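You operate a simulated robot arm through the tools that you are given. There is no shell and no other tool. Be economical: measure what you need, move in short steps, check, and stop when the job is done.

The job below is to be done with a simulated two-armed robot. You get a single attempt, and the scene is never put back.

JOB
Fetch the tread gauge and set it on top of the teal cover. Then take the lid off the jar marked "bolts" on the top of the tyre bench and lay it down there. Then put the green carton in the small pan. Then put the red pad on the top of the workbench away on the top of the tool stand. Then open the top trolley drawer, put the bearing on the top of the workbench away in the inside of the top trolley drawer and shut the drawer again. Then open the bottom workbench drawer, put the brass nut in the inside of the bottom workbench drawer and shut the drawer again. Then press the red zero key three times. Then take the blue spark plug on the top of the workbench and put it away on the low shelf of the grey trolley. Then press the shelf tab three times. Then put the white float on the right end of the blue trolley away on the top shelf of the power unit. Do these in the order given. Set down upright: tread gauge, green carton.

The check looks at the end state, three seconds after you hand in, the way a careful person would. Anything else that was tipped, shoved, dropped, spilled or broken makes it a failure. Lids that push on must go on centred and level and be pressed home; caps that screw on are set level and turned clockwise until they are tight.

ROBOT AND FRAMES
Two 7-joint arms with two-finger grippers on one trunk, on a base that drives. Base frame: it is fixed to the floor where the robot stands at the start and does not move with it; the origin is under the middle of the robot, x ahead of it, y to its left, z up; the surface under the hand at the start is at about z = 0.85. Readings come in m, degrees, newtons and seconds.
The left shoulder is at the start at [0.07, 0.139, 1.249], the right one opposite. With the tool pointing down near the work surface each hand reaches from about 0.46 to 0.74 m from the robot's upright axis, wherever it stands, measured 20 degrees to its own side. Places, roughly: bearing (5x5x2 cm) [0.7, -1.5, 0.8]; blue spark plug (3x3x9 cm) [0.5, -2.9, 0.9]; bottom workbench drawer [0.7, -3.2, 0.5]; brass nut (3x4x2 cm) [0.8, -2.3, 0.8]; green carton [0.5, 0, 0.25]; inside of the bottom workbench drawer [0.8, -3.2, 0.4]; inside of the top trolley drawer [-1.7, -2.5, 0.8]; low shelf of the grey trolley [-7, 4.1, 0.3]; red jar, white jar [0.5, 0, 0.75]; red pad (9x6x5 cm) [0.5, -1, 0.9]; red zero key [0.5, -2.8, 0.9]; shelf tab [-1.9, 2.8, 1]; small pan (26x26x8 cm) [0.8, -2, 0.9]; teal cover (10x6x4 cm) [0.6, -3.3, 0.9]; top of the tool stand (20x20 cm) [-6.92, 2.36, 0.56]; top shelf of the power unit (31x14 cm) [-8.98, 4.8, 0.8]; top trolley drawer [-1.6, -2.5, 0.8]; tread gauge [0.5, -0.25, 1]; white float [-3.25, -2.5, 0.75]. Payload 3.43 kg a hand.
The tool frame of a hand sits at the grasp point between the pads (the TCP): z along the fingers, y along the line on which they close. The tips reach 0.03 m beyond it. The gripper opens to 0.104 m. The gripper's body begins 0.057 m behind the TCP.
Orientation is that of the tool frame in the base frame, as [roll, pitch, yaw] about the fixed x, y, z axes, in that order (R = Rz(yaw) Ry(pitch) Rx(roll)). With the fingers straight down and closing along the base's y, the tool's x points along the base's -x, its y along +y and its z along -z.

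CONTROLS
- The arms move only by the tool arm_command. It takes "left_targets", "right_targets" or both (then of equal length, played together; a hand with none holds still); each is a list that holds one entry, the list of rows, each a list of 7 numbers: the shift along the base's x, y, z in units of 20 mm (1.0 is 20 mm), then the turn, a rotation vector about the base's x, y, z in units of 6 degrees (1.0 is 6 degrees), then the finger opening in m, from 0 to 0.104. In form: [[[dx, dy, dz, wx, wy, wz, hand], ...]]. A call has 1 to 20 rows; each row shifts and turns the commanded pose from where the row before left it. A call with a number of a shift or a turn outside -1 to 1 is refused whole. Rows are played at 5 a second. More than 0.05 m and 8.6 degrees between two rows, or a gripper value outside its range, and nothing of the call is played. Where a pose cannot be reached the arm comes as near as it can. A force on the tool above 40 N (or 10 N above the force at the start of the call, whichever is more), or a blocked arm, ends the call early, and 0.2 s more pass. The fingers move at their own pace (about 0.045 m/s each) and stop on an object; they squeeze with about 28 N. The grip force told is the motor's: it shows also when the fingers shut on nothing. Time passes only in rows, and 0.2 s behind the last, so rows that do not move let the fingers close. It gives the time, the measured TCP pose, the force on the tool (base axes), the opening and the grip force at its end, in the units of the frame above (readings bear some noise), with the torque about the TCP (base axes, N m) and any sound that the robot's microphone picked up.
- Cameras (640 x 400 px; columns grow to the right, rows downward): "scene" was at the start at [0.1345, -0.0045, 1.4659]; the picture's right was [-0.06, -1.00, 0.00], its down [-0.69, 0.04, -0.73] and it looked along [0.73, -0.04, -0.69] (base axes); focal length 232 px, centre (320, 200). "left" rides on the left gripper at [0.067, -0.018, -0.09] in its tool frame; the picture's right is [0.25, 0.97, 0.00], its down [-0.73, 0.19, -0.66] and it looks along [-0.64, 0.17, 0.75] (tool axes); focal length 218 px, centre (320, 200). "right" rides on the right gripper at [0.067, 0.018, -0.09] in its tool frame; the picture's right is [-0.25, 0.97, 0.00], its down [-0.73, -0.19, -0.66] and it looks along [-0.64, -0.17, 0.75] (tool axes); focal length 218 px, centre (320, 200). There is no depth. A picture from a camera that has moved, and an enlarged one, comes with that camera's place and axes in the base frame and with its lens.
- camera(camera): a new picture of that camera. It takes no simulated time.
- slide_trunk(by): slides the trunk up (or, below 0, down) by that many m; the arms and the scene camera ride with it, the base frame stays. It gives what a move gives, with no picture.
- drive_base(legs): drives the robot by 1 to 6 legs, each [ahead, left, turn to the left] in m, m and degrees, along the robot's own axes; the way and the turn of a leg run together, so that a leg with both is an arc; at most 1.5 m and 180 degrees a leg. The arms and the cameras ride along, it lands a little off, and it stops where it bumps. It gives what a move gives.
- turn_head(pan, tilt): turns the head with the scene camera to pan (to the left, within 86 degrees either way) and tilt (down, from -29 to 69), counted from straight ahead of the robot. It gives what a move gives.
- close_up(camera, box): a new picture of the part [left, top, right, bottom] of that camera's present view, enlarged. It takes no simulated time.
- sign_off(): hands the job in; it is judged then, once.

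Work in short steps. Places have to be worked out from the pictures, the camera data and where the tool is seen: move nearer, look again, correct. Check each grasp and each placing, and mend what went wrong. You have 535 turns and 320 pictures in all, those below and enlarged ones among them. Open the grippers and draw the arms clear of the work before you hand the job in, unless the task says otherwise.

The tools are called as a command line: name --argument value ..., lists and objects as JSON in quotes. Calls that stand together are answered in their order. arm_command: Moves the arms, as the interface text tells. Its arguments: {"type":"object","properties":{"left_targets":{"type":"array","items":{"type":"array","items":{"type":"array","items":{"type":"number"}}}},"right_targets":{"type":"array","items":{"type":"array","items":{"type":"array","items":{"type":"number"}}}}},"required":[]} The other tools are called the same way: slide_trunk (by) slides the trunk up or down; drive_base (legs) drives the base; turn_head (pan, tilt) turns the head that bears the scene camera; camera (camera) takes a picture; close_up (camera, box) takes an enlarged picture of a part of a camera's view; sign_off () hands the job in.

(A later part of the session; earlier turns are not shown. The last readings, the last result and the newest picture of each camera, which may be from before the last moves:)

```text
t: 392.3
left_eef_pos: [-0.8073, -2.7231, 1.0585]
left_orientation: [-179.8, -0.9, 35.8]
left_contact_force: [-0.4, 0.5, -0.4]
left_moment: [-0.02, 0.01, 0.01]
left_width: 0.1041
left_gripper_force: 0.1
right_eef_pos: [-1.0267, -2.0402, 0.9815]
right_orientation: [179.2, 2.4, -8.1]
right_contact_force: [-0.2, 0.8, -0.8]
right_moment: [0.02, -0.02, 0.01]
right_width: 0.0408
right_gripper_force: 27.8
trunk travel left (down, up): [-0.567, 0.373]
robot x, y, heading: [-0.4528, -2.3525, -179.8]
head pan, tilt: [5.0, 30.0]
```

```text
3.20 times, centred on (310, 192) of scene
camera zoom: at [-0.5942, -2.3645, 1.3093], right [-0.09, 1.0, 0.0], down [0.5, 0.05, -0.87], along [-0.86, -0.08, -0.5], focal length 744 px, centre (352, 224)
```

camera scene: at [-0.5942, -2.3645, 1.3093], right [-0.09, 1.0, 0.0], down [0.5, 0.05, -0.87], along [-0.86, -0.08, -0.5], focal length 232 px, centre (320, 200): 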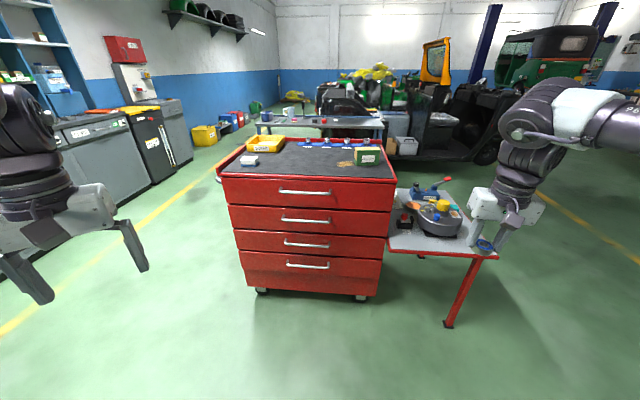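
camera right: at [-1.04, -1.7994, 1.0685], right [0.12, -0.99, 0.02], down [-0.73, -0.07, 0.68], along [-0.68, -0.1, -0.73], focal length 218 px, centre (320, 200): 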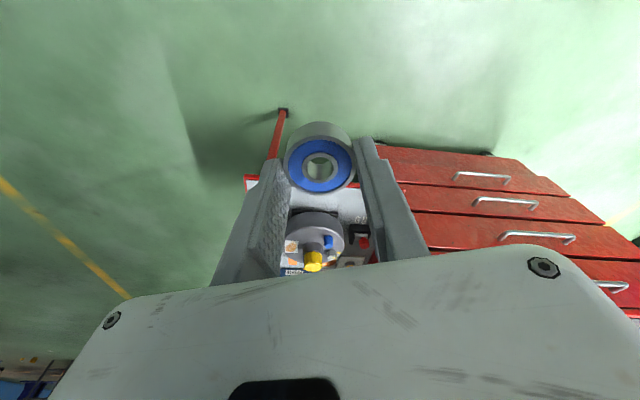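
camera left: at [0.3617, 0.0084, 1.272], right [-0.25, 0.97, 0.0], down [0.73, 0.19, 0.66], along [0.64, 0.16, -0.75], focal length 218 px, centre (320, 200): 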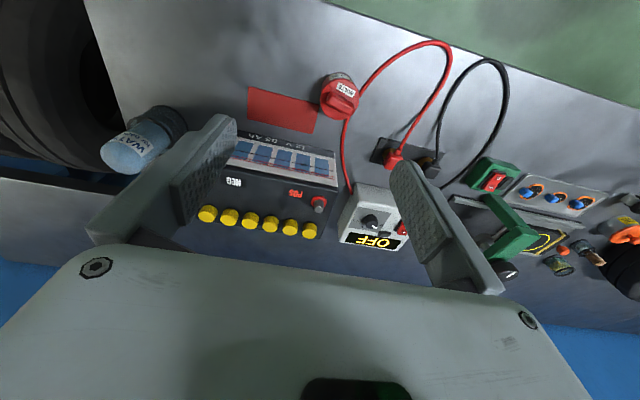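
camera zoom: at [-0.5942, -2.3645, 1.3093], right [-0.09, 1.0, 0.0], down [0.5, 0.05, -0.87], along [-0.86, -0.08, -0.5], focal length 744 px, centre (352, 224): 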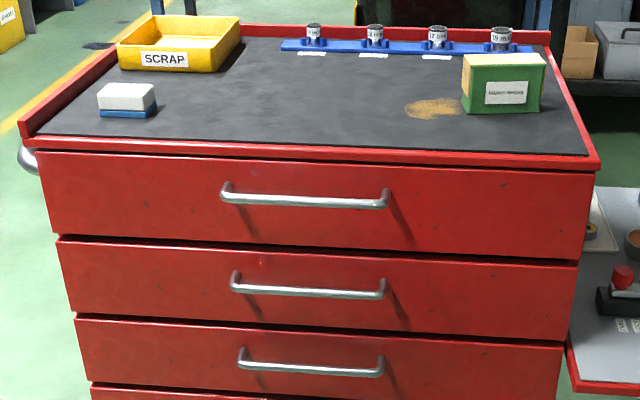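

The bar handle is at about [-1.478,-2.507,0.835] with ~3.5 cm stand-off. I'll grip it with the left hand horizontally, fingers closing vertically. First pitch the left hand forward in free space.

arm_command --left_targets '[[[-0.8, 0.5, -0.5, 0, 0, -1, 0.06], [-0.8, 0.5, -0.5, 0, 0, -1, 0.06], [-0.8, 0.5, -0.5, 0, 0, -1, 0.06], [-0.8, 0.5, -0.5, 0, 0, -1, 0.06], [-0.8, 0.5, -0.5, 0, 0, -1, 0.06], [-0.8, 0.5, -0.5, 0, 0, -1, 0.06], [0, 0, -0.5, 0, 1, 0, 0.06], [0, 0, -0.5, 0, 1, 0, 0.06], [0, 0, -0.5, 0, 1, 0, 0.06], [0, 0, -0.5, 0, 1, 0, 0.06], [0, 0, 0, 0, 1, 0, 0.06], [0, 0, 0, 0, 1, 0, 0.06], [0, 0, 0, 0, 1, 0, 0.06], [0, 0, 0, 0, 1, 0, 0.06], [0, 0, 0, 0, 1, 0, 0.06], [0, 0, 0, 0, 1, 0, 0.06], [0, 0, 0, 0, 1, 0, 0.06], [0, 0, 0, 0, 1, 0, 0.06], [0, 0, 0, 0, 1, 0, 0.06], [0, 0, 0, 0, 1, 0, 0.06]]]'

camera --camera "scene"

```text
t: 396.5
left_eef_pos: [-0.9032, -2.6623, 0.9568]
left_orientation: [180.0, 38.0, -0.1]
left_contact_force: [0.1, -0.3, -0.3]
left_moment: [0.04, -0.03, 0.01]
left_width: 0.0601
left_gripper_force: 0.0
left hand out of reach, approached as far as the arm can: row 13, 14, 15, 16, 17, 18, 19, 20
right_eef_pos: [-1.0274, -2.0405, 0.9816]
right_orientation: [179.2, 2.3, -8.1]
right_contact_force: [0.6, 0.5, -0.9]
right_moment: [0.02, 0.01, -0.02]
right_width: 0.0406
right_gripper_force: 27.6
trunk travel left (down, up): [-0.567, 0.373]
robot x, y, heading: [-0.4555, -2.3577, -179.7]
head pan, tilt: [5.0, 30.0]
```

```text
194 pictures are left
camera scene: at [-0.5942, -2.3643, 1.3093], right [-0.09, 1.0, 0.0], down [0.5, 0.05, -0.87], along [-0.86, -0.08, -0.5], focal length 232 px, centre (320, 200)
```

scene: 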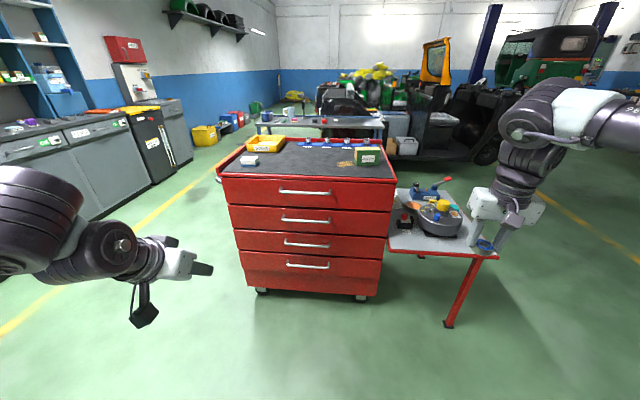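

Pitch stalled at 38° because the hand is close in; I extend it forward while continuing to pitch.

arm_command --left_targets '[[[-1, 0.3, -0.2, 0, 0, 0, 0.06], [-1, 0.3, -0.2, 0, 0, 0, 0.06], [-1, 0.3, -0.2, 0, 0.3, 0, 0.06], [-1, 0.3, -0.2, 0, 0.5, 0, 0.06], [-1, 0.3, -0.2, 0, 0.5, 0, 0.06], [-1, 0.3, -0.2, 0, 0.5, 0, 0.06], [-1, 0, -0.2, 0, 0.8, 0, 0.06], [-1, 0, -0.2, 0, 0.8, 0, 0.06], [-1, 0, -0.2, 0, 0.8, 0, 0.06], [-1, 0, -0.2, 0, 0.8, 0, 0.06], [-0.5, 0, 0, 0, 0.8, 0, 0.06], [0, 0, 0, 0, 0.8, 0, 0.06], [0, 0, 0, 0, 0.8, 0, 0.06]]]'

camera --camera "scene"

```text
t: 399.3
left_eef_pos: [-1.113, -2.6284, 0.9178]
left_orientation: [178.7, 82.4, -1.2]
left_contact_force: [0.3, -1.3, 1.1]
left_moment: [-0.03, 0.01, 0.01]
left_width: 0.0599
left_gripper_force: 0.1
right_eef_pos: [-1.0271, -2.0405, 0.9818]
right_orientation: [179.1, 2.3, -8.1]
right_contact_force: [-0.2, 0.0, 0.3]
right_moment: [-0.01, -0.02, 0.0]
right_width: 0.0407
right_gripper_force: 28.5
trunk travel left (down, up): [-0.567, 0.373]
robot x, y, heading: [-0.4588, -2.3577, -179.9]
head pan, tilt: [5.0, 30.0]
```

```text
193 pictures are left
camera scene: at [-0.5944, -2.3643, 1.3093], right [-0.09, 1.0, 0.0], down [0.5, 0.05, -0.87], along [-0.86, -0.08, -0.5], focal length 232 px, centre (320, 200)
```

scene: 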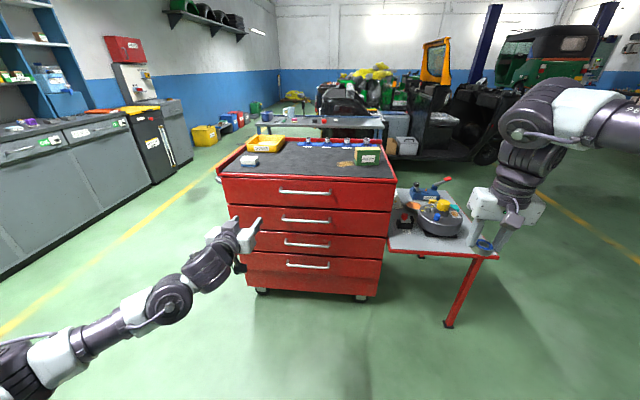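

Horizontal now works. Next roll 90° about the forward axis so the fingers close vertically.

arm_command --left_targets '[[[0, 0, 0, 0, 1, 0, 0.06], [0, 0, 0, 1, 0.2, 0, 0.06], [0, 0, 0, 1, 0, 0, 0.06], [0, 0, 0, 1, 0, 0, 0.06], [0, 0, 0, 1, 0, 0, 0.06], [0, 0, 0, 1, 0, 0, 0.06], [0, 0, 0, 1, 0, 0, 0.06], [0, 0, 0, 1, 0, 0, 0.06], [0, 0, 0, 1, 0, 0, 0.06], [0, 0, 0, 1, 0, 0, 0.06], [0, 0, 0, 1, 0, 0, 0.06], [0, 0, 0, 1, 0, 0, 0.06], [0, 0, 0, 1, 0, 0, 0.06], [0, 0, 0, 1, 0, 0, 0.06], [0, 0, 0, 1, 0, 0, 0.06], [0, 0, 0, 1, 0, 0, 0.06], [0, 0, 0, 0, 0, 0, 0.06]]]'

camera --camera "left"

```text
t: 402.9
left_eef_pos: [-1.1135, -2.6268, 0.9173]
left_orientation: [-89.8, 0.0, 89.7]
left_contact_force: [0.4, 0.0, -0.2]
left_moment: [0.02, -0.02, 0.0]
left_width: 0.0603
left_gripper_force: 0.1
right_eef_pos: [-1.027, -2.0405, 0.9824]
right_orientation: [179.2, 2.3, -8.1]
right_contact_force: [0.2, -0.2, 0.1]
right_moment: [-0.02, 0.03, 0.0]
right_width: 0.0405
right_gripper_force: 28.0
trunk travel left (down, up): [-0.567, 0.373]
robot x, y, heading: [-0.455, -2.3554, -179.5]
head pan, tilt: [5.0, 30.0]
```

```text
192 pictures are left
camera left: at [-1.0235, -2.5596, 0.9346], right [0.0, 0.25, -0.97], down [0.65, -0.73, -0.19], along [-0.76, -0.63, -0.16], focal length 218 px, centre (320, 200)
```

left: 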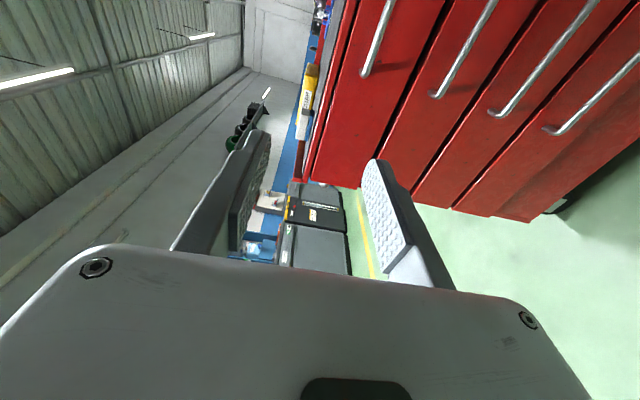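

Orientation reached. I set the hand to handle height and y, then drive closer.

arm_command --left_targets '[[[0, 0.9, -0.82, 0, 0, 0, 0.06], [0, 0.9, -0.82, 0, 0, 0, 0.06], [0, 0.9, -0.82, 0, 0, 0, 0.06], [0, 0.9, -0.82, 0, 0, 0, 0.06], [0, 0.9, -0.82, 0, 0, 0, 0.06], [0, 0, 0, 0, 0, 0, 0.06]]]'

camera --camera "left"

```text
t: 404.3
left_eef_pos: [-1.1137, -2.538, 0.8347]
left_orientation: [-89.8, 0.3, 89.6]
left_contact_force: [-0.1, -0.1, 0.0]
left_moment: [-0.01, -0.01, -0.02]
left_width: 0.0601
left_gripper_force: 0.1
right_eef_pos: [-1.0273, -2.04, 0.9822]
right_orientation: [179.2, 2.3, -8.1]
right_contact_force: [0.1, 0.3, 0.0]
right_moment: [-0.05, -0.02, -0.01]
right_width: 0.0405
right_gripper_force: 27.9
trunk travel left (down, up): [-0.567, 0.373]
robot x, y, heading: [-0.4568, -2.3549, -179.6]
head pan, tilt: [5.0, 30.0]
```

```text
191 pictures are left
camera left: at [-1.024, -2.4701, 0.8528], right [0.0, 0.25, -0.97], down [0.65, -0.73, -0.19], along [-0.76, -0.63, -0.16], focal length 218 px, centre (320, 200)
```

left: 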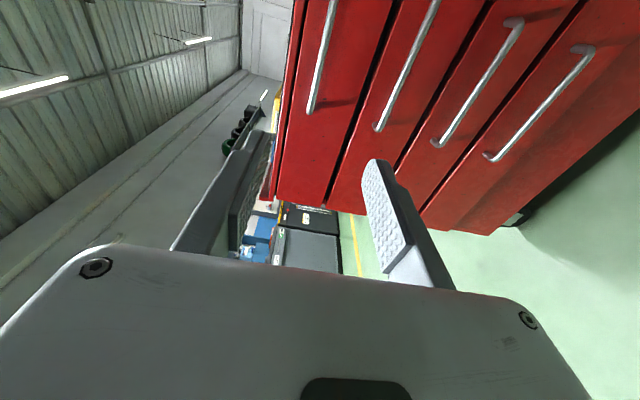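

Handle z≈0.833 confirmed. Drive forward 0.29.

drive_base --legs '[[0.29, 0, 0]]'

camera --camera "left"

camera --camera "scene"

```text
t: 406.3
left_eef_pos: [-1.4094, -2.5354, 0.8354]
left_orientation: [-89.8, 0.1, 89.3]
left_contact_force: [0.5, -0.5, -0.3]
left_moment: [0.05, -0.05, 0.0]
left_width: 0.0596
left_gripper_force: 0.1
right_eef_pos: [-1.3177, -2.0376, 0.9815]
right_orientation: [179.3, 2.2, -8.5]
right_contact_force: [0.2, 0.0, -0.7]
right_moment: [0.0, 0.0, -0.02]
right_width: 0.0404
right_gripper_force: 28.8
trunk travel left (down, up): [-0.567, 0.373]
robot x, y, heading: [-0.7469, -2.3597, -179.8]
head pan, tilt: [5.0, 30.0]
```

```text
190 pictures are left
camera left: at [-1.3187, -2.468, 0.8528], right [0.0, 0.25, -0.97], down [0.65, -0.74, -0.19], along [-0.76, -0.63, -0.16], focal length 218 px, centre (320, 200)
```

left: 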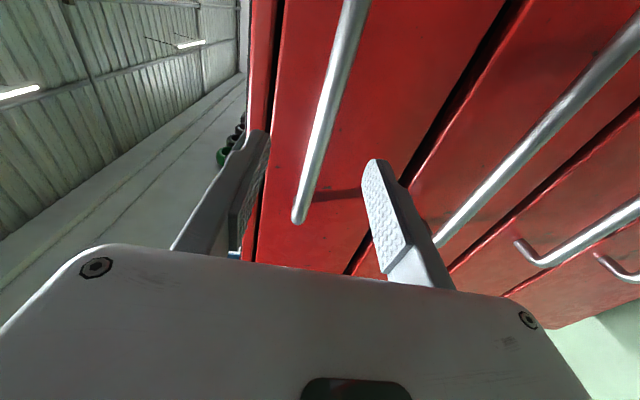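

```text
189 pictures are left
camera scene: at [-0.8884, -2.3646, 1.3092], right [-0.09, 1.0, 0.0], down [0.5, 0.04, -0.87], along [-0.86, -0.08, -0.5], focal length 232 px, centre (320, 200)
```

scene: 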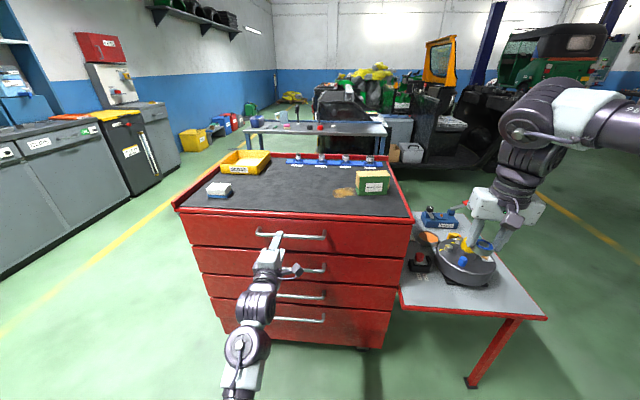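

Bar is between the fingers. Move 6.5 cm in and close.

arm_command --left_targets '[[[-0.8, 0, 0, 0, 0, 0, 0.06], [-0.8, 0, 0, 0, 0, 0, 0.06], [-0.8, 0, 0, 0, 0, 0, 0.06], [-0.8, 0, 0, 0, 0, 0, 0.06], [0, 0, 0, 0, 0, 0, 0.06], [0, 0, 0, 0, 0, 0, 0], [0, 0, 0, 0, 0, 0, 0], [0, 0, 0, 0, 0, 0, 0], [0, 0, 0, 0, 0, 0, 0]]]'

camera --camera "left"

```text
t: 408.3
left_eef_pos: [-1.4719, -2.5351, 0.8365]
left_orientation: [-89.8, 0.2, 89.3]
left_contact_force: [-1.4, 0.3, 0.3]
left_moment: [0.08, 0.0, -0.06]
left_width: 0.0135
left_gripper_force: 38.9
right_eef_pos: [-1.3193, -2.0376, 0.9835]
right_orientation: [179.1, 2.4, -8.4]
right_contact_force: [0.2, 0.0, -0.5]
right_moment: [-0.03, -0.01, -0.02]
right_width: 0.0409
right_gripper_force: 28.0
trunk travel left (down, up): [-0.567, 0.373]
robot x, y, heading: [-0.7473, -2.3561, -179.8]
head pan, tilt: [5.0, 30.0]
```

```text
188 pictures are left
camera left: at [-1.3809, -2.4678, 0.8528], right [0.0, 0.25, -0.97], down [0.65, -0.74, -0.19], along [-0.76, -0.63, -0.16], focal length 218 px, centre (320, 200)
```

left: 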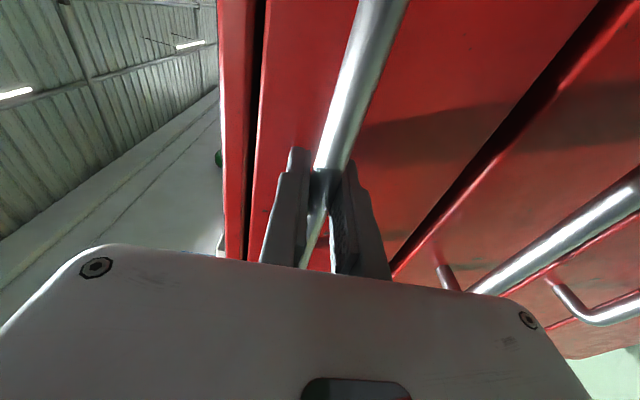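

Handle gripped. Pull the drawer by driving back 0.28 m.

drive_base --legs '[[-0.14, 0, 0]]'

drive_base --legs '[[-0.16, 0, 0]]'

camera --camera "scene"

```text
t: 409.7
left_eef_pos: [-1.3269, -2.5349, 0.835]
left_orientation: [-89.8, 0.3, 89.4]
left_contact_force: [-0.3, 4.7, -3.9]
left_moment: [0.16, 0.14, -0.11]
left_width: 0.0136
left_gripper_force: 45.2
right_eef_pos: [-1.1746, -2.0374, 0.9816]
right_orientation: [179.2, 2.4, -8.3]
right_contact_force: [0.1, -0.6, -1.0]
right_moment: [0.02, 0.04, -0.01]
right_width: 0.0406
right_gripper_force: 27.9
trunk travel left (down, up): [-0.567, 0.373]
robot x, y, heading: [-0.6057, -2.3566, -179.8]
head pan, tilt: [5.0, 30.0]
```

```text
t: 411.1
left_eef_pos: [-1.1681, -2.5361, 0.8368]
left_orientation: [-89.8, 0.2, 89.3]
left_contact_force: [-0.7, -0.4, -1.3]
left_moment: [0.08, 0.11, 0.12]
left_width: 0.0131
left_gripper_force: 44.8
right_eef_pos: [-1.0167, -2.0382, 0.9814]
right_orientation: [179.2, 2.5, -8.3]
right_contact_force: [-0.1, -0.1, -0.4]
right_moment: [0.05, -0.01, 0.0]
right_width: 0.0406
right_gripper_force: 28.2
trunk travel left (down, up): [-0.567, 0.373]
robot x, y, heading: [-0.4458, -2.3577, -179.9]
head pan, tilt: [5.0, 30.0]
```

```text
187 pictures are left
camera scene: at [-0.5847, -2.3641, 1.3094], right [-0.09, 1.0, 0.0], down [0.5, 0.04, -0.87], along [-0.86, -0.08, -0.5], focal length 232 px, centre (320, 200)
```

scene: 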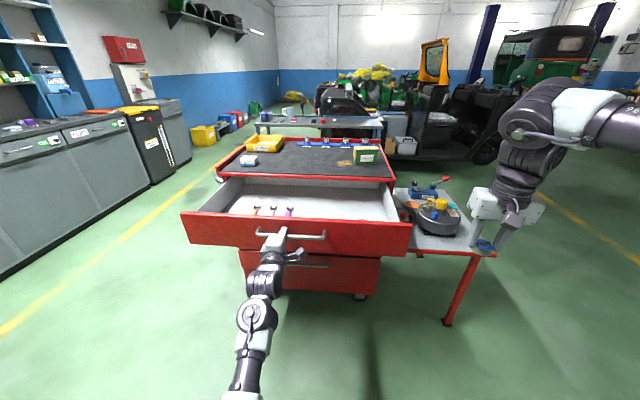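

Drawer is open 0.30 m. Release the handle, back the left hand off and raise it clear.

arm_command --left_targets '[[[0, 0, 0, 0, 0, 0, 0.06], [0, 0, 0, 0, 0, 0, 0.06], [0, 0, 0, 0, 0, 0, 0.06], [1, 0, 0, 0, 0, 0, 0.06], [1, 0, 0, 0, 0, 0, 0.06], [1, 0, 0, 0, 0, 0, 0.06], [1, 0, 0, 0, 0, 0, 0.06], [0.5, 0, 1, 0, 0, 0, 0.06], [0, 0, 1, 0, 0, 0, 0.06], [0, 0, 1, 0, 0, 0, 0.06], [0, 0, 1, 0, 0, 0, 0.06], [0, 0, 1, 0, 0, 0, 0.06], [0, 0, 1, 0, 0, 0, 0.06], [0, 0, 1, 0, 0, 0, 0.06], [0, 0, 1, 0, 0, 0, 0.06], [0, 0, 1, 0, 0, 0, 0.06], [0, 0, 1, 0, 0, 0, 0.06], [0, 0, 1, 0, 0, 0, 0.06], [0, 0, 1, 0, 0, 0, 0.06], [0, 0, 1, 0, 0, 0, 0.06]]]'

camera --camera "scene"

```text
t: 415.3
left_eef_pos: [-1.077, -2.5347, 1.0962]
left_orientation: [-89.8, 0.0, 89.4]
left_contact_force: [-0.2, -0.1, -0.6]
left_moment: [-0.02, 0.02, 0.03]
left_width: 0.06
left_gripper_force: 0.0
right_eef_pos: [-1.0167, -2.0374, 0.9811]
right_orientation: [179.2, 2.4, -8.2]
right_contact_force: [0.4, 0.0, -0.9]
right_moment: [0.03, 0.0, -0.03]
right_width: 0.0406
right_gripper_force: 28.0
trunk travel left (down, up): [-0.567, 0.373]
robot x, y, heading: [-0.4495, -2.3589, -179.8]
head pan, tilt: [5.0, 30.0]
```

```text
186 pictures are left
camera scene: at [-0.5853, -2.3637, 1.3092], right [-0.09, 1.0, 0.0], down [0.5, 0.04, -0.87], along [-0.86, -0.08, -0.5], focal length 232 px, centre (320, 200)
```

scene: 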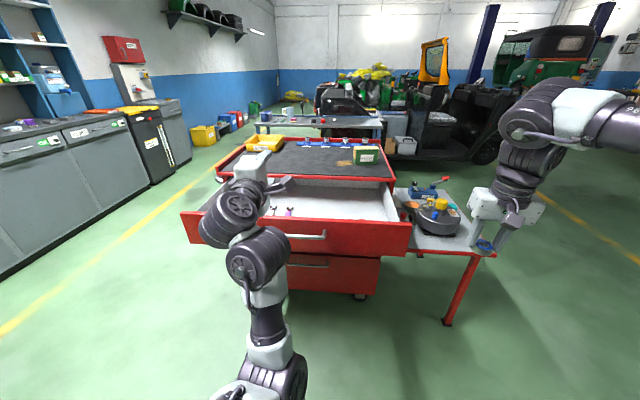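

arm_command --right_targets '[[[-0.85, 0.2, 0, 0, 0, 0, 0], [-0.85, 0.2, 0, 0, 0, 0, 0], [-0.85, 0.2, 0, 0, 0, 0, 0], [-0.85, 0.2, 0, 0, 0, 0, 0], [-0.8, 0.2, 0, 0, 0, 0, 0], [0, 0, 0, 0, 0, 0, 0]]]'

drive_base --legs '[[0, 0.3, 0], [0.19, 0, 0]]'

camera --camera "right"

camera --camera "scene"

```text
t: 416.7
left_eef_pos: [-1.0776, -2.5343, 1.095]
left_orientation: [-89.9, 0.2, 89.3]
left_contact_force: [-0.2, -0.6, -0.3]
left_moment: [-0.01, 0.01, 0.03]
left_width: 0.0598
left_gripper_force: 0.1
right_eef_pos: [-1.0391, -2.0052, 0.9547]
right_orientation: [179.1, 2.6, -8.3]
right_contact_force: [0.7, 0.3, 0.0]
right_moment: [0.01, 0.04, -0.04]
right_width: 0.0408
right_gripper_force: 28.0
right hand out of reach, approached as far as the arm can: row 1, 2, 3, 4, 5
trunk travel left (down, up): [-0.567, 0.373]
robot x, y, heading: [-0.4468, -2.3577, -179.8]
head pan, tilt: [5.0, 30.0]
```

```text
t: 419.9
left_eef_pos: [-1.2711, -2.8367, 1.0946]
left_orientation: [-89.9, 0.2, 89.4]
left_contact_force: [-0.2, 0.1, -0.3]
left_moment: [0.0, -0.01, 0.0]
left_width: 0.0601
left_gripper_force: 0.0
right_eef_pos: [-1.2324, -2.3051, 0.9529]
right_orientation: [179.0, 2.5, -8.3]
right_contact_force: [-0.2, -0.8, -0.7]
right_moment: [0.02, 0.0, 0.01]
right_width: 0.0405
right_gripper_force: 28.4
trunk travel left (down, up): [-0.567, 0.373]
robot x, y, heading: [-0.6394, -2.6563, -179.9]
head pan, tilt: [5.0, 30.0]
```

```text
185 pictures are left
camera right: at [-1.1646, -2.3317, 1.041], right [-0.39, -0.92, 0.03], down [-0.66, 0.3, 0.69], along [-0.64, 0.25, -0.73], focal length 218 px, centre (320, 200)
```

right: 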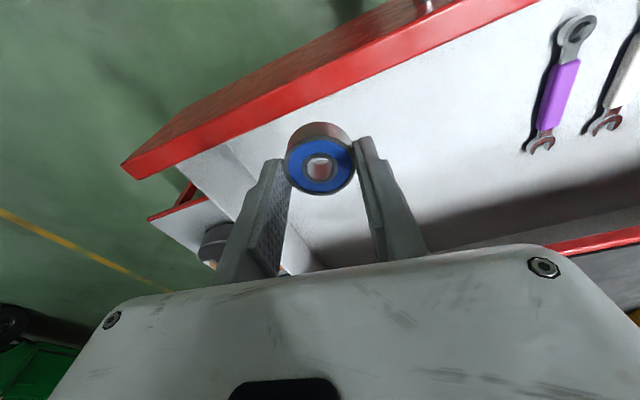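

```text
184 pictures are left
camera scene: at [-0.7796, -2.6652, 1.3092], right [-0.09, 1.0, 0.0], down [0.5, 0.05, -0.87], along [-0.86, -0.08, -0.5], focal length 232 px, centre (320, 200)
```

scene: 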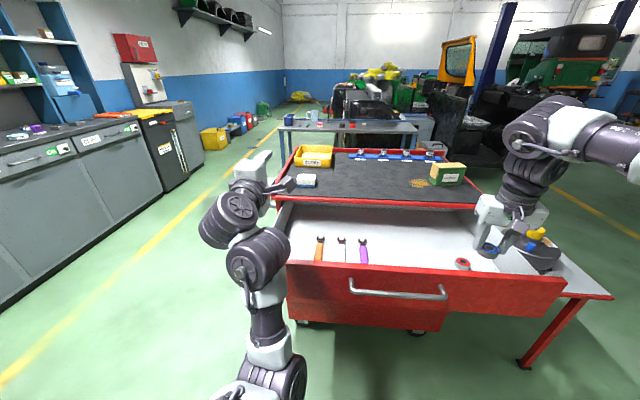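

A red ring already lies in the drawer near [-1.335,-2.275]; I'll place the bearing further left, around [-1.31,-2.41]. Shift the base accordingly.

drive_base --legs '[[0.08, 0.1, 0]]'

camera --camera "right"

camera --camera "scene"

```text
t: 421.2
left_eef_pos: [-1.3497, -2.9381, 1.0952]
left_orientation: [-89.9, 0.2, 89.4]
left_contact_force: [-1.2, -0.1, -0.5]
left_moment: [-0.03, 0.02, 0.01]
left_width: 0.0598
left_gripper_force: 0.1
right_eef_pos: [-1.3105, -2.4069, 0.9545]
right_orientation: [179.0, 2.6, -8.3]
right_contact_force: [-0.4, 0.2, -0.2]
right_moment: [0.0, -0.01, -0.01]
right_width: 0.0409
right_gripper_force: 28.0
trunk travel left (down, up): [-0.567, 0.373]
robot x, y, heading: [-0.7197, -2.7598, -179.5]
head pan, tilt: [5.0, 30.0]
```

```text
183 pictures are left
camera right: at [-1.2422, -2.433, 1.0411], right [-0.39, -0.92, 0.03], down [-0.66, 0.3, 0.69], along [-0.64, 0.25, -0.73], focal length 218 px, centre (320, 200)
```

right: 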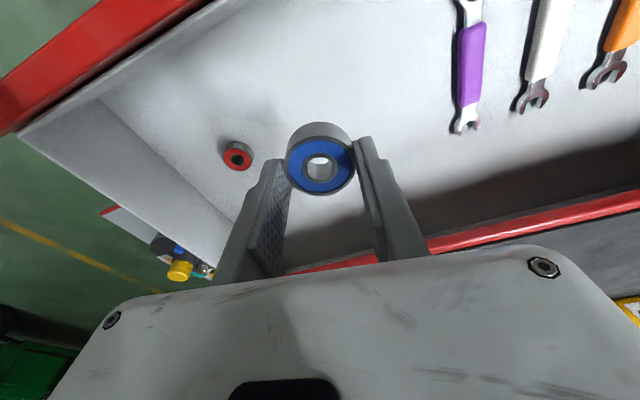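

```text
182 pictures are left
camera scene: at [-0.8571, -2.7665, 1.3093], right [-0.09, 1.0, 0.0], down [0.5, 0.05, -0.87], along [-0.86, -0.08, -0.5], focal length 232 px, centre (320, 200)
```

scene: 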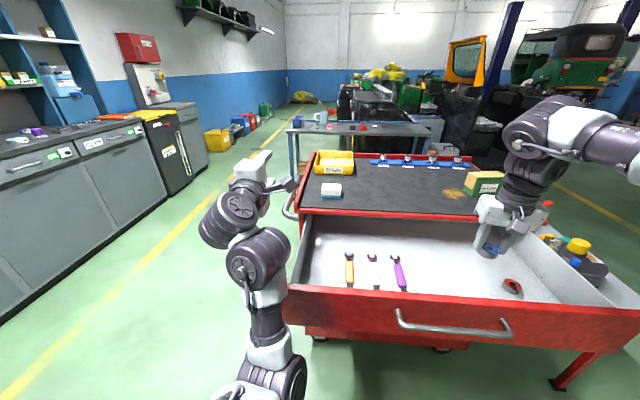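

Clear spot beneath. Lower with the arm and feel for the drawer floor.

arm_command --right_targets '[[[0, 0, -0.9, 0, 0, 0, 0], [0, 0, -0.9, 0, 0, 0, 0], [0, 0, -0.9, 0, 0, 0, 0], [0, 0, -0.9, 0, 0, 0, 0], [0, 0, -0.9, 0, 0, 0, 0], [0, 0, 0, 0, 0, 0, 0]]]'

camera --camera "right"

```text
t: 422.6
left_eef_pos: [-1.3484, -2.9383, 1.0952]
left_orientation: [-89.7, 0.2, 89.4]
left_contact_force: [0.0, -0.1, -0.9]
left_moment: [0.04, 0.02, 0.03]
left_width: 0.0599
left_gripper_force: 0.1
right_eef_pos: [-1.3105, -2.4076, 0.8649]
right_orientation: [179.1, 2.6, -8.4]
right_contact_force: [-0.2, -0.5, -1.1]
right_moment: [0.01, -0.03, 0.0]
right_width: 0.0406
right_gripper_force: 28.2
trunk travel left (down, up): [-0.567, 0.373]
robot x, y, heading: [-0.7137, -2.7564, -179.7]
head pan, tilt: [5.0, 30.0]
```

```text
181 pictures are left
camera right: at [-1.2412, -2.4335, 0.9508], right [-0.39, -0.92, 0.03], down [-0.66, 0.3, 0.69], along [-0.64, 0.25, -0.73], focal length 218 px, centre (320, 200)
```

right: 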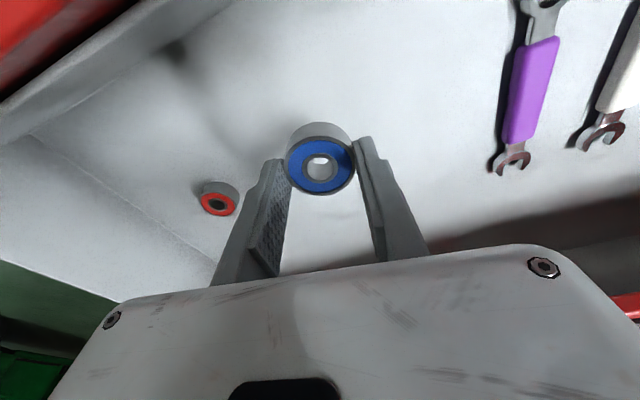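

arm_command --right_targets '[[[0, 0, -0.7, 0, 0, 0, 0], [0, 0, -0.7, 0, 0, 0, 0], [0, 0, 0, 0, 0, 0, 0]]]'

arm_command --right_targets '[[[0, 0, -0.25, 0, 0, 0, 0], [0, 0, -0.25, 0, 0, 0, 0], [0, 0, 0, 0, 0, 0, 0]]]'

arm_command --right_targets '[[[0, 0, -0.25, 0, 0, 0, 0], [0, 0, -0.25, 0, 0, 0, 0], [0, 0, 0, 0, 0, 0, 0]]]'

```text
t: 423.4
left_eef_pos: [-1.3478, -2.9379, 1.0954]
left_orientation: [-89.8, 0.2, 89.4]
left_contact_force: [1.4, -0.2, 0.6]
left_moment: [0.03, 0.01, 0.01]
left_width: 0.0599
left_gripper_force: 0.1
right_eef_pos: [-1.3108, -2.4097, 0.8384]
right_orientation: [179.0, 2.6, -8.3]
right_contact_force: [-0.3, -0.5, -1.7]
right_moment: [-0.01, 0.02, -0.03]
right_width: 0.0406
right_gripper_force: 28.1
trunk travel left (down, up): [-0.567, 0.373]
robot x, y, heading: [-0.716, -2.7577, -179.5]
head pan, tilt: [5.0, 30.0]
```

```text
t: 424.2
left_eef_pos: [-1.3489, -2.9376, 1.095]
left_orientation: [-90.0, 0.1, 89.3]
left_contact_force: [0.3, 0.4, -0.7]
left_moment: [-0.03, 0.01, -0.01]
left_width: 0.0601
left_gripper_force: 0.1
right_eef_pos: [-1.3102, -2.4079, 0.8272]
right_orientation: [179.2, 2.6, -8.3]
right_contact_force: [0.6, -0.4, -0.1]
right_moment: [0.01, 0.02, 0.01]
right_width: 0.0409
right_gripper_force: 28.2
trunk travel left (down, up): [-0.567, 0.373]
robot x, y, heading: [-0.7205, -2.7591, -179.6]
head pan, tilt: [5.0, 30.0]
```

```text
t: 425.0
left_eef_pos: [-1.3491, -2.9367, 1.095]
left_orientation: [-89.9, 0.1, 89.4]
left_contact_force: [0.8, 0.1, -0.8]
left_moment: [-0.03, 0.01, 0.01]
left_width: 0.0598
left_gripper_force: 0.0
right_eef_pos: [-1.3104, -2.4083, 0.8171]
right_orientation: [179.2, 2.6, -8.3]
right_contact_force: [-0.2, -0.3, -0.6]
right_moment: [0.02, -0.01, 0.0]
right_width: 0.0407
right_gripper_force: 28.6
trunk travel left (down, up): [-0.567, 0.373]
robot x, y, heading: [-0.7208, -2.7596, -179.8]
head pan, tilt: [5.0, 30.0]
```

arm_command --right_targets '[[[0, 0, -0.25, 0, 0, 0, 0], [0, 0, 0, 0, 0, 0, 0]]]'

arm_command --right_targets '[[[0, 0, -0.25, 0, 0, 0, 0], [0, 0, 0, 0, 0, 0, 0]]]'

arm_command --right_targets '[[[0, 0, -0.25, 0, 0, 0, 0], [0, 0, 0, 0, 0, 0, 0]]]'

camera --camera "right"

```text
t: 425.6
left_eef_pos: [-1.3485, -2.9383, 1.095]
left_orientation: [-89.9, 0.2, 89.5]
left_contact_force: [0.7, 0.6, -0.5]
left_moment: [-0.01, -0.05, -0.03]
left_width: 0.0599
left_gripper_force: 0.0
right_eef_pos: [-1.3109, -2.4066, 0.8117]
right_orientation: [179.2, 2.5, -8.2]
right_contact_force: [-0.2, 0.4, -1.2]
right_moment: [0.0, 0.01, 0.01]
right_width: 0.0404
right_gripper_force: 27.5
trunk travel left (down, up): [-0.567, 0.373]
robot x, y, heading: [-0.7135, -2.758, -179.9]
head pan, tilt: [5.0, 30.0]
```

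```text
t: 426.2
left_eef_pos: [-1.3502, -2.939, 1.0929]
left_orientation: [-89.7, 0.3, 89.3]
left_contact_force: [-0.1, 0.9, 1.2]
left_moment: [0.02, -0.01, -0.02]
left_width: 0.0599
left_gripper_force: 0.1
right_eef_pos: [-1.3099, -2.4074, 0.8065]
right_orientation: [179.0, 2.5, -8.3]
right_contact_force: [-0.8, 0.0, -0.2]
right_moment: [0.01, -0.04, 0.02]
right_width: 0.0407
right_gripper_force: 28.3
trunk travel left (down, up): [-0.567, 0.373]
robot x, y, heading: [-0.7167, -2.7592, -179.8]
head pan, tilt: [5.0, 30.0]
```

```text
t: 426.8
left_eef_pos: [-1.3489, -2.9381, 1.095]
left_orientation: [-89.9, 0.1, 89.4]
left_contact_force: [0.8, 0.6, -0.2]
left_moment: [0.02, 0.05, -0.02]
left_width: 0.0602
left_gripper_force: 0.0
right_eef_pos: [-1.3092, -2.4071, 0.8037]
right_orientation: [178.9, 2.5, -8.4]
right_contact_force: [-0.3, 0.7, -0.1]
right_moment: [0.0, 0.0, 0.0]
right_width: 0.0408
right_gripper_force: 28.1
trunk travel left (down, up): [-0.567, 0.373]
robot x, y, heading: [-0.7168, -2.7599, -179.7]
head pan, tilt: [5.0, 30.0]
```

```text
180 pictures are left
camera right: at [-1.2403, -2.4326, 0.8895], right [-0.39, -0.92, 0.03], down [-0.66, 0.3, 0.69], along [-0.64, 0.25, -0.73], focal length 218 px, centre (320, 200)
```

right: 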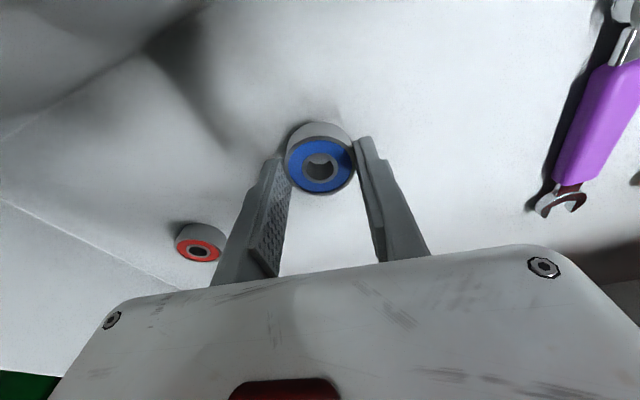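

Close to the floor by the shadow. Two more small steps.

arm_command --right_targets '[[[0, 0, -0.2, 0, 0, 0, 0], [0, 0, 0, 0, 0, 0, 0]]]'

arm_command --right_targets '[[[0, 0, -0.2, 0, 0, 0, 0], [0, 0, 0, 0, 0, 0, 0]]]'

arm_command --right_targets '[[[0, 0, -0.2, 0, 0, 0, 0], [0, 0, 0, 0, 0, 0, 0]]]'

```text
t: 427.4
left_eef_pos: [-1.3498, -2.9383, 1.095]
left_orientation: [-89.9, 0.2, 89.4]
left_contact_force: [0.1, -0.1, -0.5]
left_moment: [0.02, -0.03, -0.01]
left_width: 0.0602
left_gripper_force: 0.0
right_eef_pos: [-1.3087, -2.4059, 0.7994]
right_orientation: [179.0, 2.6, -8.3]
right_contact_force: [-0.6, 0.6, 0.1]
right_moment: [-0.01, 0.0, 0.02]
right_width: 0.0404
right_gripper_force: 28.0
right hand out of reach, approached as far as the arm can: row 1
trunk travel left (down, up): [-0.567, 0.373]
robot x, y, heading: [-0.7158, -2.755, -179.8]
head pan, tilt: [5.0, 30.0]
```

```text
t: 428.0
left_eef_pos: [-1.3495, -2.9377, 1.0953]
left_orientation: [-89.8, 0.2, 89.4]
left_contact_force: [-0.3, 0.4, -0.7]
left_moment: [-0.02, -0.02, -0.04]
left_width: 0.0597
left_gripper_force: 0.0
right_eef_pos: [-1.3065, -2.407, 0.7957]
right_orientation: [179.0, 2.7, -8.3]
right_contact_force: [-1.1, -0.7, -0.4]
right_moment: [-0.02, 0.0, 0.02]
right_width: 0.0406
right_gripper_force: 27.8
trunk travel left (down, up): [-0.567, 0.373]
robot x, y, heading: [-0.7188, -2.7616, -179.9]
head pan, tilt: [5.0, 30.0]
```

```text
t: 428.6
left_eef_pos: [-1.3486, -2.937, 1.0955]
left_orientation: [-89.8, 0.1, 89.4]
left_contact_force: [-0.9, 0.5, -0.4]
left_moment: [-0.01, -0.01, -0.01]
left_width: 0.0601
left_gripper_force: 0.1
right_eef_pos: [-1.3044, -2.4053, 0.793]
right_orientation: [179.1, 2.7, -8.2]
right_contact_force: [-0.6, -0.5, 0.4]
right_moment: [0.01, -0.02, -0.01]
right_width: 0.0407
right_gripper_force: 28.3
right hand out of reach, approached as far as the arm can: row 1
trunk travel left (down, up): [-0.567, 0.373]
robot x, y, heading: [-0.7172, -2.761, -179.6]
head pan, tilt: [5.0, 30.0]
```

slide_trunk --by -0.008

slide_trunk --by -0.008

camera --camera "right"

```text
t: 429.1
left_eef_pos: [-1.3465, -2.9382, 1.0891]
left_orientation: [-89.7, 0.1, 89.4]
left_contact_force: [-0.5, 0.0, -0.2]
left_moment: [0.03, -0.01, 0.02]
left_width: 0.0602
left_gripper_force: 0.1
right_eef_pos: [-1.3041, -2.4053, 0.7891]
right_orientation: [179.0, 3.0, -8.3]
right_contact_force: [0.1, 2.6, 25.8]
right_moment: [-0.29, -1.44, 0.2]
right_width: 0.0406
right_gripper_force: 28.2
trunk travel left (down, up): [-0.559, 0.381]
robot x, y, heading: [-0.7153, -2.7603, -179.8]
head pan, tilt: [5.0, 30.0]
```

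```text
t: 429.5
left_eef_pos: [-1.3493, -2.9384, 1.0853]
left_orientation: [-89.7, 0.2, 89.4]
left_contact_force: [0.1, -0.2, -0.1]
left_moment: [0.01, 0.01, 0.03]
left_width: 0.0602
left_gripper_force: 0.1
right_eef_pos: [-1.3074, -2.4054, 0.789]
right_orientation: [179.0, 3.0, -8.5]
right_contact_force: [-0.3, 0.1, 16.6]
right_moment: [-0.03, -1.08, -0.12]
right_width: 0.0402
right_gripper_force: 28.4
trunk travel left (down, up): [-0.558, 0.382]
robot x, y, heading: [-0.7212, -2.7588, -179.6]
head pan, tilt: [5.0, 30.0]
stopped: the force on the tool passed its limit at 47 N (the readings are from after the stop); the commanded pose is now the measured one
```

```text
179 pictures are left
camera right: at [-1.2372, -2.4315, 0.875], right [-0.39, -0.92, 0.03], down [-0.66, 0.3, 0.69], along [-0.65, 0.25, -0.72], focal length 218 px, centre (320, 200)
```

right: 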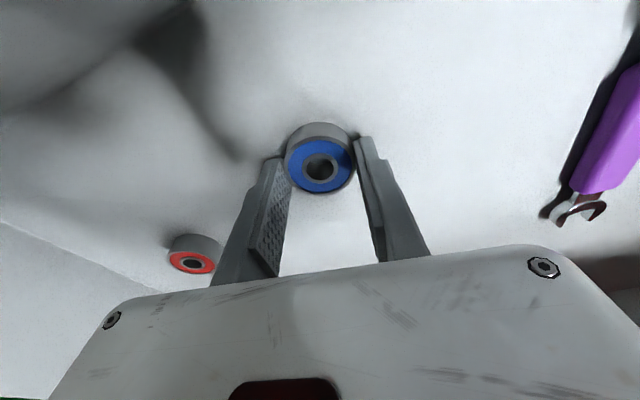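

The contact torque suggests the wrist camera is touching the drawer front. I rise 1.2 cm, move 3.5 cm deeper, and lower again.

arm_command --right_targets '[[[0, 0, 0.6, 0, 0, 0, 0], [0, 0, 0, 0, 0, 0, 0]]]'

drive_base --legs '[[0.04, 0, 0]]'

slide_trunk --by -0.012

slide_trunk --by -0.006

```text
t: 430.1
left_eef_pos: [-1.3486, -2.9375, 1.0857]
left_orientation: [-89.8, 0.1, 89.5]
left_contact_force: [0.3, -0.5, 0.7]
left_moment: [-0.04, -0.03, -0.05]
left_width: 0.0602
left_gripper_force: 0.1
right_eef_pos: [-1.3066, -2.4061, 0.7977]
right_orientation: [179.0, 2.8, -8.3]
right_contact_force: [-0.1, -0.6, -1.0]
right_moment: [0.01, -0.01, -0.04]
right_width: 0.0406
right_gripper_force: 27.6
trunk travel left (down, up): [-0.558, 0.382]
robot x, y, heading: [-0.7177, -2.7617, -179.8]
head pan, tilt: [5.0, 30.0]
```

```text
t: 431.0
left_eef_pos: [-1.3884, -2.9366, 1.0863]
left_orientation: [-89.8, 0.2, 89.3]
left_contact_force: [-0.8, -0.5, -0.1]
left_moment: [-0.02, 0.01, 0.01]
left_width: 0.0601
left_gripper_force: 0.0
right_eef_pos: [-1.3462, -2.4043, 0.7972]
right_orientation: [179.0, 2.9, -8.5]
right_contact_force: [-0.7, 0.4, -0.6]
right_moment: [-0.01, -0.02, -0.04]
right_width: 0.0411
right_gripper_force: 28.0
trunk travel left (down, up): [-0.558, 0.382]
robot x, y, heading: [-0.7595, -2.7603, -179.9]
head pan, tilt: [5.0, 30.0]
```

```text
t: 431.6
left_eef_pos: [-1.3863, -2.9377, 1.0767]
left_orientation: [-89.7, 0.1, 89.4]
left_contact_force: [0.8, -0.1, 0.8]
left_moment: [-0.02, 0.0, 0.04]
left_width: 0.0603
left_gripper_force: 0.0
right_eef_pos: [-1.3467, -2.4047, 0.7888]
right_orientation: [178.9, 3.3, -8.6]
right_contact_force: [-0.2, 3.4, 18.8]
right_moment: [0.26, -0.29, 0.07]
right_width: 0.0404
right_gripper_force: 27.7
trunk travel left (down, up): [-0.546, 0.394]
robot x, y, heading: [-0.7541, -2.7577, -179.7]
head pan, tilt: [5.0, 30.0]
```

```text
t: 432.1
left_eef_pos: [-1.3867, -2.9379, 1.0701]
left_orientation: [-89.6, 0.0, 89.3]
left_contact_force: [0.0, 0.7, 0.6]
left_moment: [0.02, -0.01, -0.03]
left_width: 0.06
left_gripper_force: 0.1
right_eef_pos: [-1.3441, -2.4059, 0.7843]
right_orientation: [179.0, 3.4, -8.4]
right_contact_force: [-0.6, 6.4, 31.4]
right_moment: [0.68, 0.08, -0.02]
right_width: 0.0406
right_gripper_force: 27.6
trunk travel left (down, up): [-0.54, 0.4]
robot x, y, heading: [-0.7578, -2.7548, -180.0]
head pan, tilt: [5.0, 30.0]
```

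Bearing is on the drawer floor now. Release and raise.

arm_command --right_targets '[[[0, 0, 0.2, 0, 0, 0, 0], [0, 0, 0, 0, 0, 0, 0.05], [0, 0, 0, 0, 0, 0, 0.065], [0, 0, 0, 0, 0, 0, 0.065], [0, 0, 0.7, 0, 0, 0, 0.065], [0, 0, 1, 0, 0, 0, 0.065], [0, 0, 1, 0, 0, 0, 0.065], [0, 0, 1, 0, 0, 0, 0.065], [0, 0, 1, 0, 0, 0, 0.065], [0, 0, 1, 0, 0, 0, 0.065], [0, 0, 1, 0, 0, 0, 0.065], [0, 0, 1, 0, 0, 0, 0.065], [0, 0, 1, 0, 0, 0, 0.065]]]'

camera --camera "right"

```text
t: 434.9
left_eef_pos: [-1.3887, -2.9384, 1.0682]
left_orientation: [-89.8, 0.3, 89.5]
left_contact_force: [-0.6, -0.3, 0.9]
left_moment: [0.03, 0.01, 0.0]
left_width: 0.06
left_gripper_force: 0.1
right_eef_pos: [-1.341, -2.4054, 0.9561]
right_orientation: [178.9, 3.1, -8.5]
right_contact_force: [-0.7, 0.0, 0.7]
right_moment: [-0.02, 0.02, -0.02]
right_width: 0.065
right_gripper_force: 0.0
right hand out of reach, approached as far as the arm can: row 13
trunk travel left (down, up): [-0.54, 0.4]
robot x, y, heading: [-0.7526, -2.7595, -180.1]
head pan, tilt: [5.0, 30.0]
```

```text
178 pictures are left
camera right: at [-1.2717, -2.4305, 1.0411], right [-0.39, -0.92, 0.03], down [-0.66, 0.3, 0.69], along [-0.65, 0.25, -0.72], focal length 218 px, centre (320, 200)
```

right: 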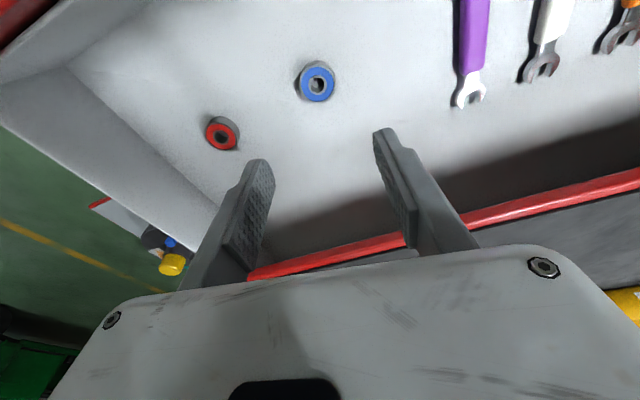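

Bearing is in the drawer. Now back off, bring the left hand down to the handle and grip it again.

drive_base --legs '[[-0.38, 0, 0], [0, -0.4, 0]]'

arm_command --left_targets '[[[0, 0, -0.9, 0, 0, 0, 0.06], [0, 0, -0.9, 0, 0, 0, 0.06], [0, 0, -0.9, 0, 0, 0, 0.06], [0, 0, -0.9, 0, 0, 0, 0.06], [0, 0, -0.9, 0, 0, 0, 0.06], [0, 0, -0.9, 0, 0, 0, 0.06], [0, 0, -0.9, 0, 0, 0, 0.06], [0, 0, -0.9, 0, 0, 0, 0.06], [0, 0, -0.9, 0, 0, 0, 0.06], [0, 0, -0.9, 0, 0, 0, 0.06], [0, 0, -0.9, 0, 0, 0, 0.06], [0, 0, -0.9, 0, 0, 0, 0.06], [0, 0, -0.9, 0, 0, 0, 0.06], [0, 0, 0, 0, 0, 0, 0.06]]]'

camera --camera "left"

camera --camera "scene"

```text
t: 439.4
left_eef_pos: [-1.0055, -2.5435, 1.0677]
left_orientation: [-89.8, 0.1, 89.5]
left_contact_force: [-0.7, 0.4, -0.2]
left_moment: [0.01, -0.01, 0.03]
left_width: 0.0603
left_gripper_force: 0.1
right_eef_pos: [-0.959, -2.0108, 0.9547]
right_orientation: [179.0, 3.1, -8.4]
right_contact_force: [0.4, 0.9, -0.3]
right_moment: [-0.04, 0.02, 0.02]
right_width: 0.0652
right_gripper_force: 0.1
trunk travel left (down, up): [-0.54, 0.4]
robot x, y, heading: [-0.3759, -2.3619, -179.8]
head pan, tilt: [5.0, 30.0]
```

```text
t: 441.7
left_eef_pos: [-1.0224, -2.5682, 0.9639]
left_orientation: [-81.2, 3.6, 91.5]
left_contact_force: [-0.4, -0.4, -0.5]
left_moment: [0.04, 0.03, 0.04]
left_width: 0.0598
left_gripper_force: 0.1
right_eef_pos: [-0.9596, -2.0109, 0.9549]
right_orientation: [179.0, 2.9, -8.3]
right_contact_force: [0.0, 0.3, 0.4]
right_moment: [0.0, 0.03, 0.0]
right_width: 0.0653
right_gripper_force: 0.1
trunk travel left (down, up): [-0.54, 0.4]
robot x, y, heading: [-0.3747, -2.362, -179.5]
head pan, tilt: [5.0, 30.0]
stopped in row 11 (left hand): the arm was blocked; the commanded pose is now the measured one
```

```text
177 pictures are left
camera left: at [-0.9331, -2.4978, 0.9627], right [-0.15, 0.19, -0.97], down [0.64, -0.73, -0.24], along [-0.75, -0.66, -0.01], focal length 218 px, centre (320, 200)
```

left: 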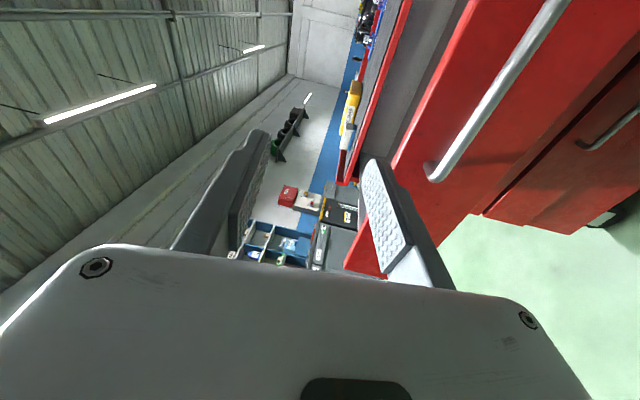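

```text
176 pictures are left
camera scene: at [-0.5137, -2.3714, 1.2819], right [-0.09, 1.0, 0.0], down [0.5, 0.05, -0.87], along [-0.86, -0.08, -0.5], focal length 232 px, centre (320, 200)
```

scene: 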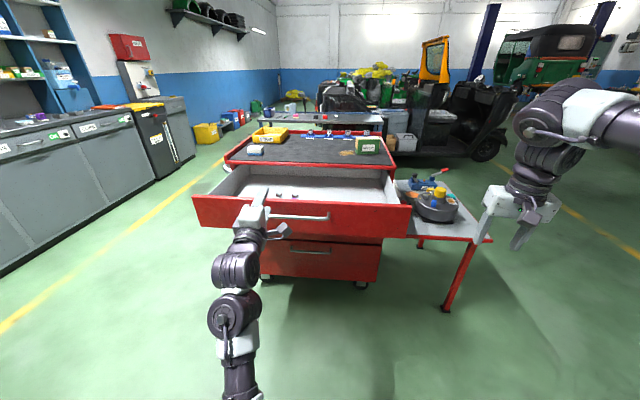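

The left arm was blocked because it was too retracted. I back the base up 0.12, restore the trunk height, and extend/level the hand before lowering.

drive_base --legs '[[-0.12, 0, 0]]'

slide_trunk --by 0.027

arm_command --left_targets '[[[-0.6, 0.2, 0.3, 0.1, -0.25, -0.06, 0.06], [-0.8, 0.2, 0, 0.1, -0.25, -0.06, 0.06], [-0.8, 0.2, 0, 0.1, -0.25, -0.06, 0.06], [-0.8, 0.2, 0, 0.1, -0.25, -0.06, 0.06], [-0.8, 0.2, 0, 0.1, -0.25, -0.06, 0.06], [0, 0.3, -0.9, 0.1, -0.25, 0, 0.06], [0, 0, -0.9, 0, 0, 0, 0.06], [0, 0, -0.9, 0, 0, 0, 0.06], [0, 0, -0.9, 0, 0, 0, 0.06], [0, 0, -0.9, 0, 0, 0, 0.06], [0, 0, -0.9, 0, 0, 0, 0.06], [0, 0, -0.9, 0, 0, 0, 0.06], [0, 0, -0.9, 0, 0, 0, 0.06], [0, 0, 0, 0, 0, 0, 0.06]]]'

camera --camera "left"

```text
t: 443.0
left_eef_pos: [-0.9008, -2.5658, 0.9628]
left_orientation: [-81.3, 3.6, 91.5]
left_contact_force: [0.3, 0.6, -0.5]
left_moment: [0.01, -0.07, 0.0]
left_width: 0.0599
left_gripper_force: 0.0
right_eef_pos: [-0.8368, -2.0074, 0.9546]
right_orientation: [178.8, 3.0, -8.4]
right_contact_force: [0.2, -0.1, -0.5]
right_moment: [0.03, 0.02, 0.02]
right_width: 0.0652
right_gripper_force: 0.1
trunk travel left (down, up): [-0.54, 0.4]
robot x, y, heading: [-0.2527, -2.3621, -180.0]
head pan, tilt: [5.0, 30.0]
```

```text
t: 443.7
left_eef_pos: [-0.9018, -2.5667, 0.9912]
left_orientation: [-81.3, 3.6, 91.4]
left_contact_force: [1.3, -0.9, -0.2]
left_moment: [-0.03, 0.06, 0.03]
left_width: 0.0598
left_gripper_force: 0.0
right_eef_pos: [-0.8369, -2.0096, 0.9809]
right_orientation: [178.9, 3.0, -8.5]
right_contact_force: [-0.3, 0.3, -0.8]
right_moment: [0.03, -0.02, 0.02]
right_width: 0.0651
right_gripper_force: 0.1
trunk travel left (down, up): [-0.567, 0.373]
robot x, y, heading: [-0.2538, -2.3619, -179.9]
head pan, tilt: [5.0, 30.0]
```

```text
t: 446.9
left_eef_pos: [-0.9822, -2.5585, 0.8744]
left_orientation: [-88.4, 1.7, 90.6]
left_contact_force: [0.2, -0.2, 0.2]
left_moment: [0.03, -0.01, -0.05]
left_width: 0.06
left_gripper_force: 0.1
right_eef_pos: [-0.8366, -2.0088, 0.9818]
right_orientation: [178.9, 3.0, -8.4]
right_contact_force: [0.3, -0.5, 0.3]
right_moment: [-0.03, 0.0, 0.02]
right_width: 0.0647
right_gripper_force: 0.1
trunk travel left (down, up): [-0.567, 0.373]
robot x, y, heading: [-0.2544, -2.3657, -179.8]
head pan, tilt: [5.0, 30.0]
stopped in row 14 (left hand): the arm was blocked; the commanded pose is now the measured one
```

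```text
175 pictures are left
camera left: at [-0.8935, -2.4908, 0.887], right [-0.03, 0.22, -0.97], down [0.66, -0.73, -0.19], along [-0.75, -0.65, -0.13], focal length 218 px, centre (320, 200)
```

left: 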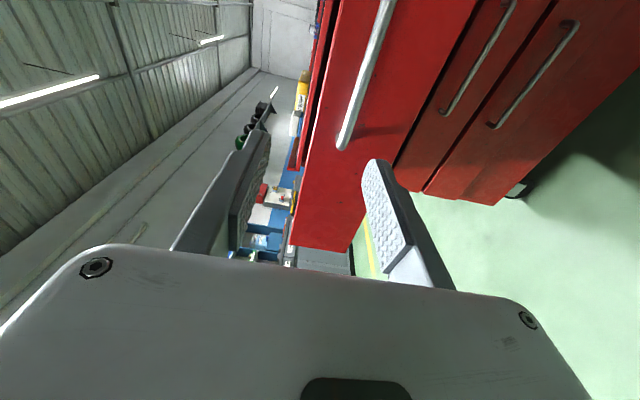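

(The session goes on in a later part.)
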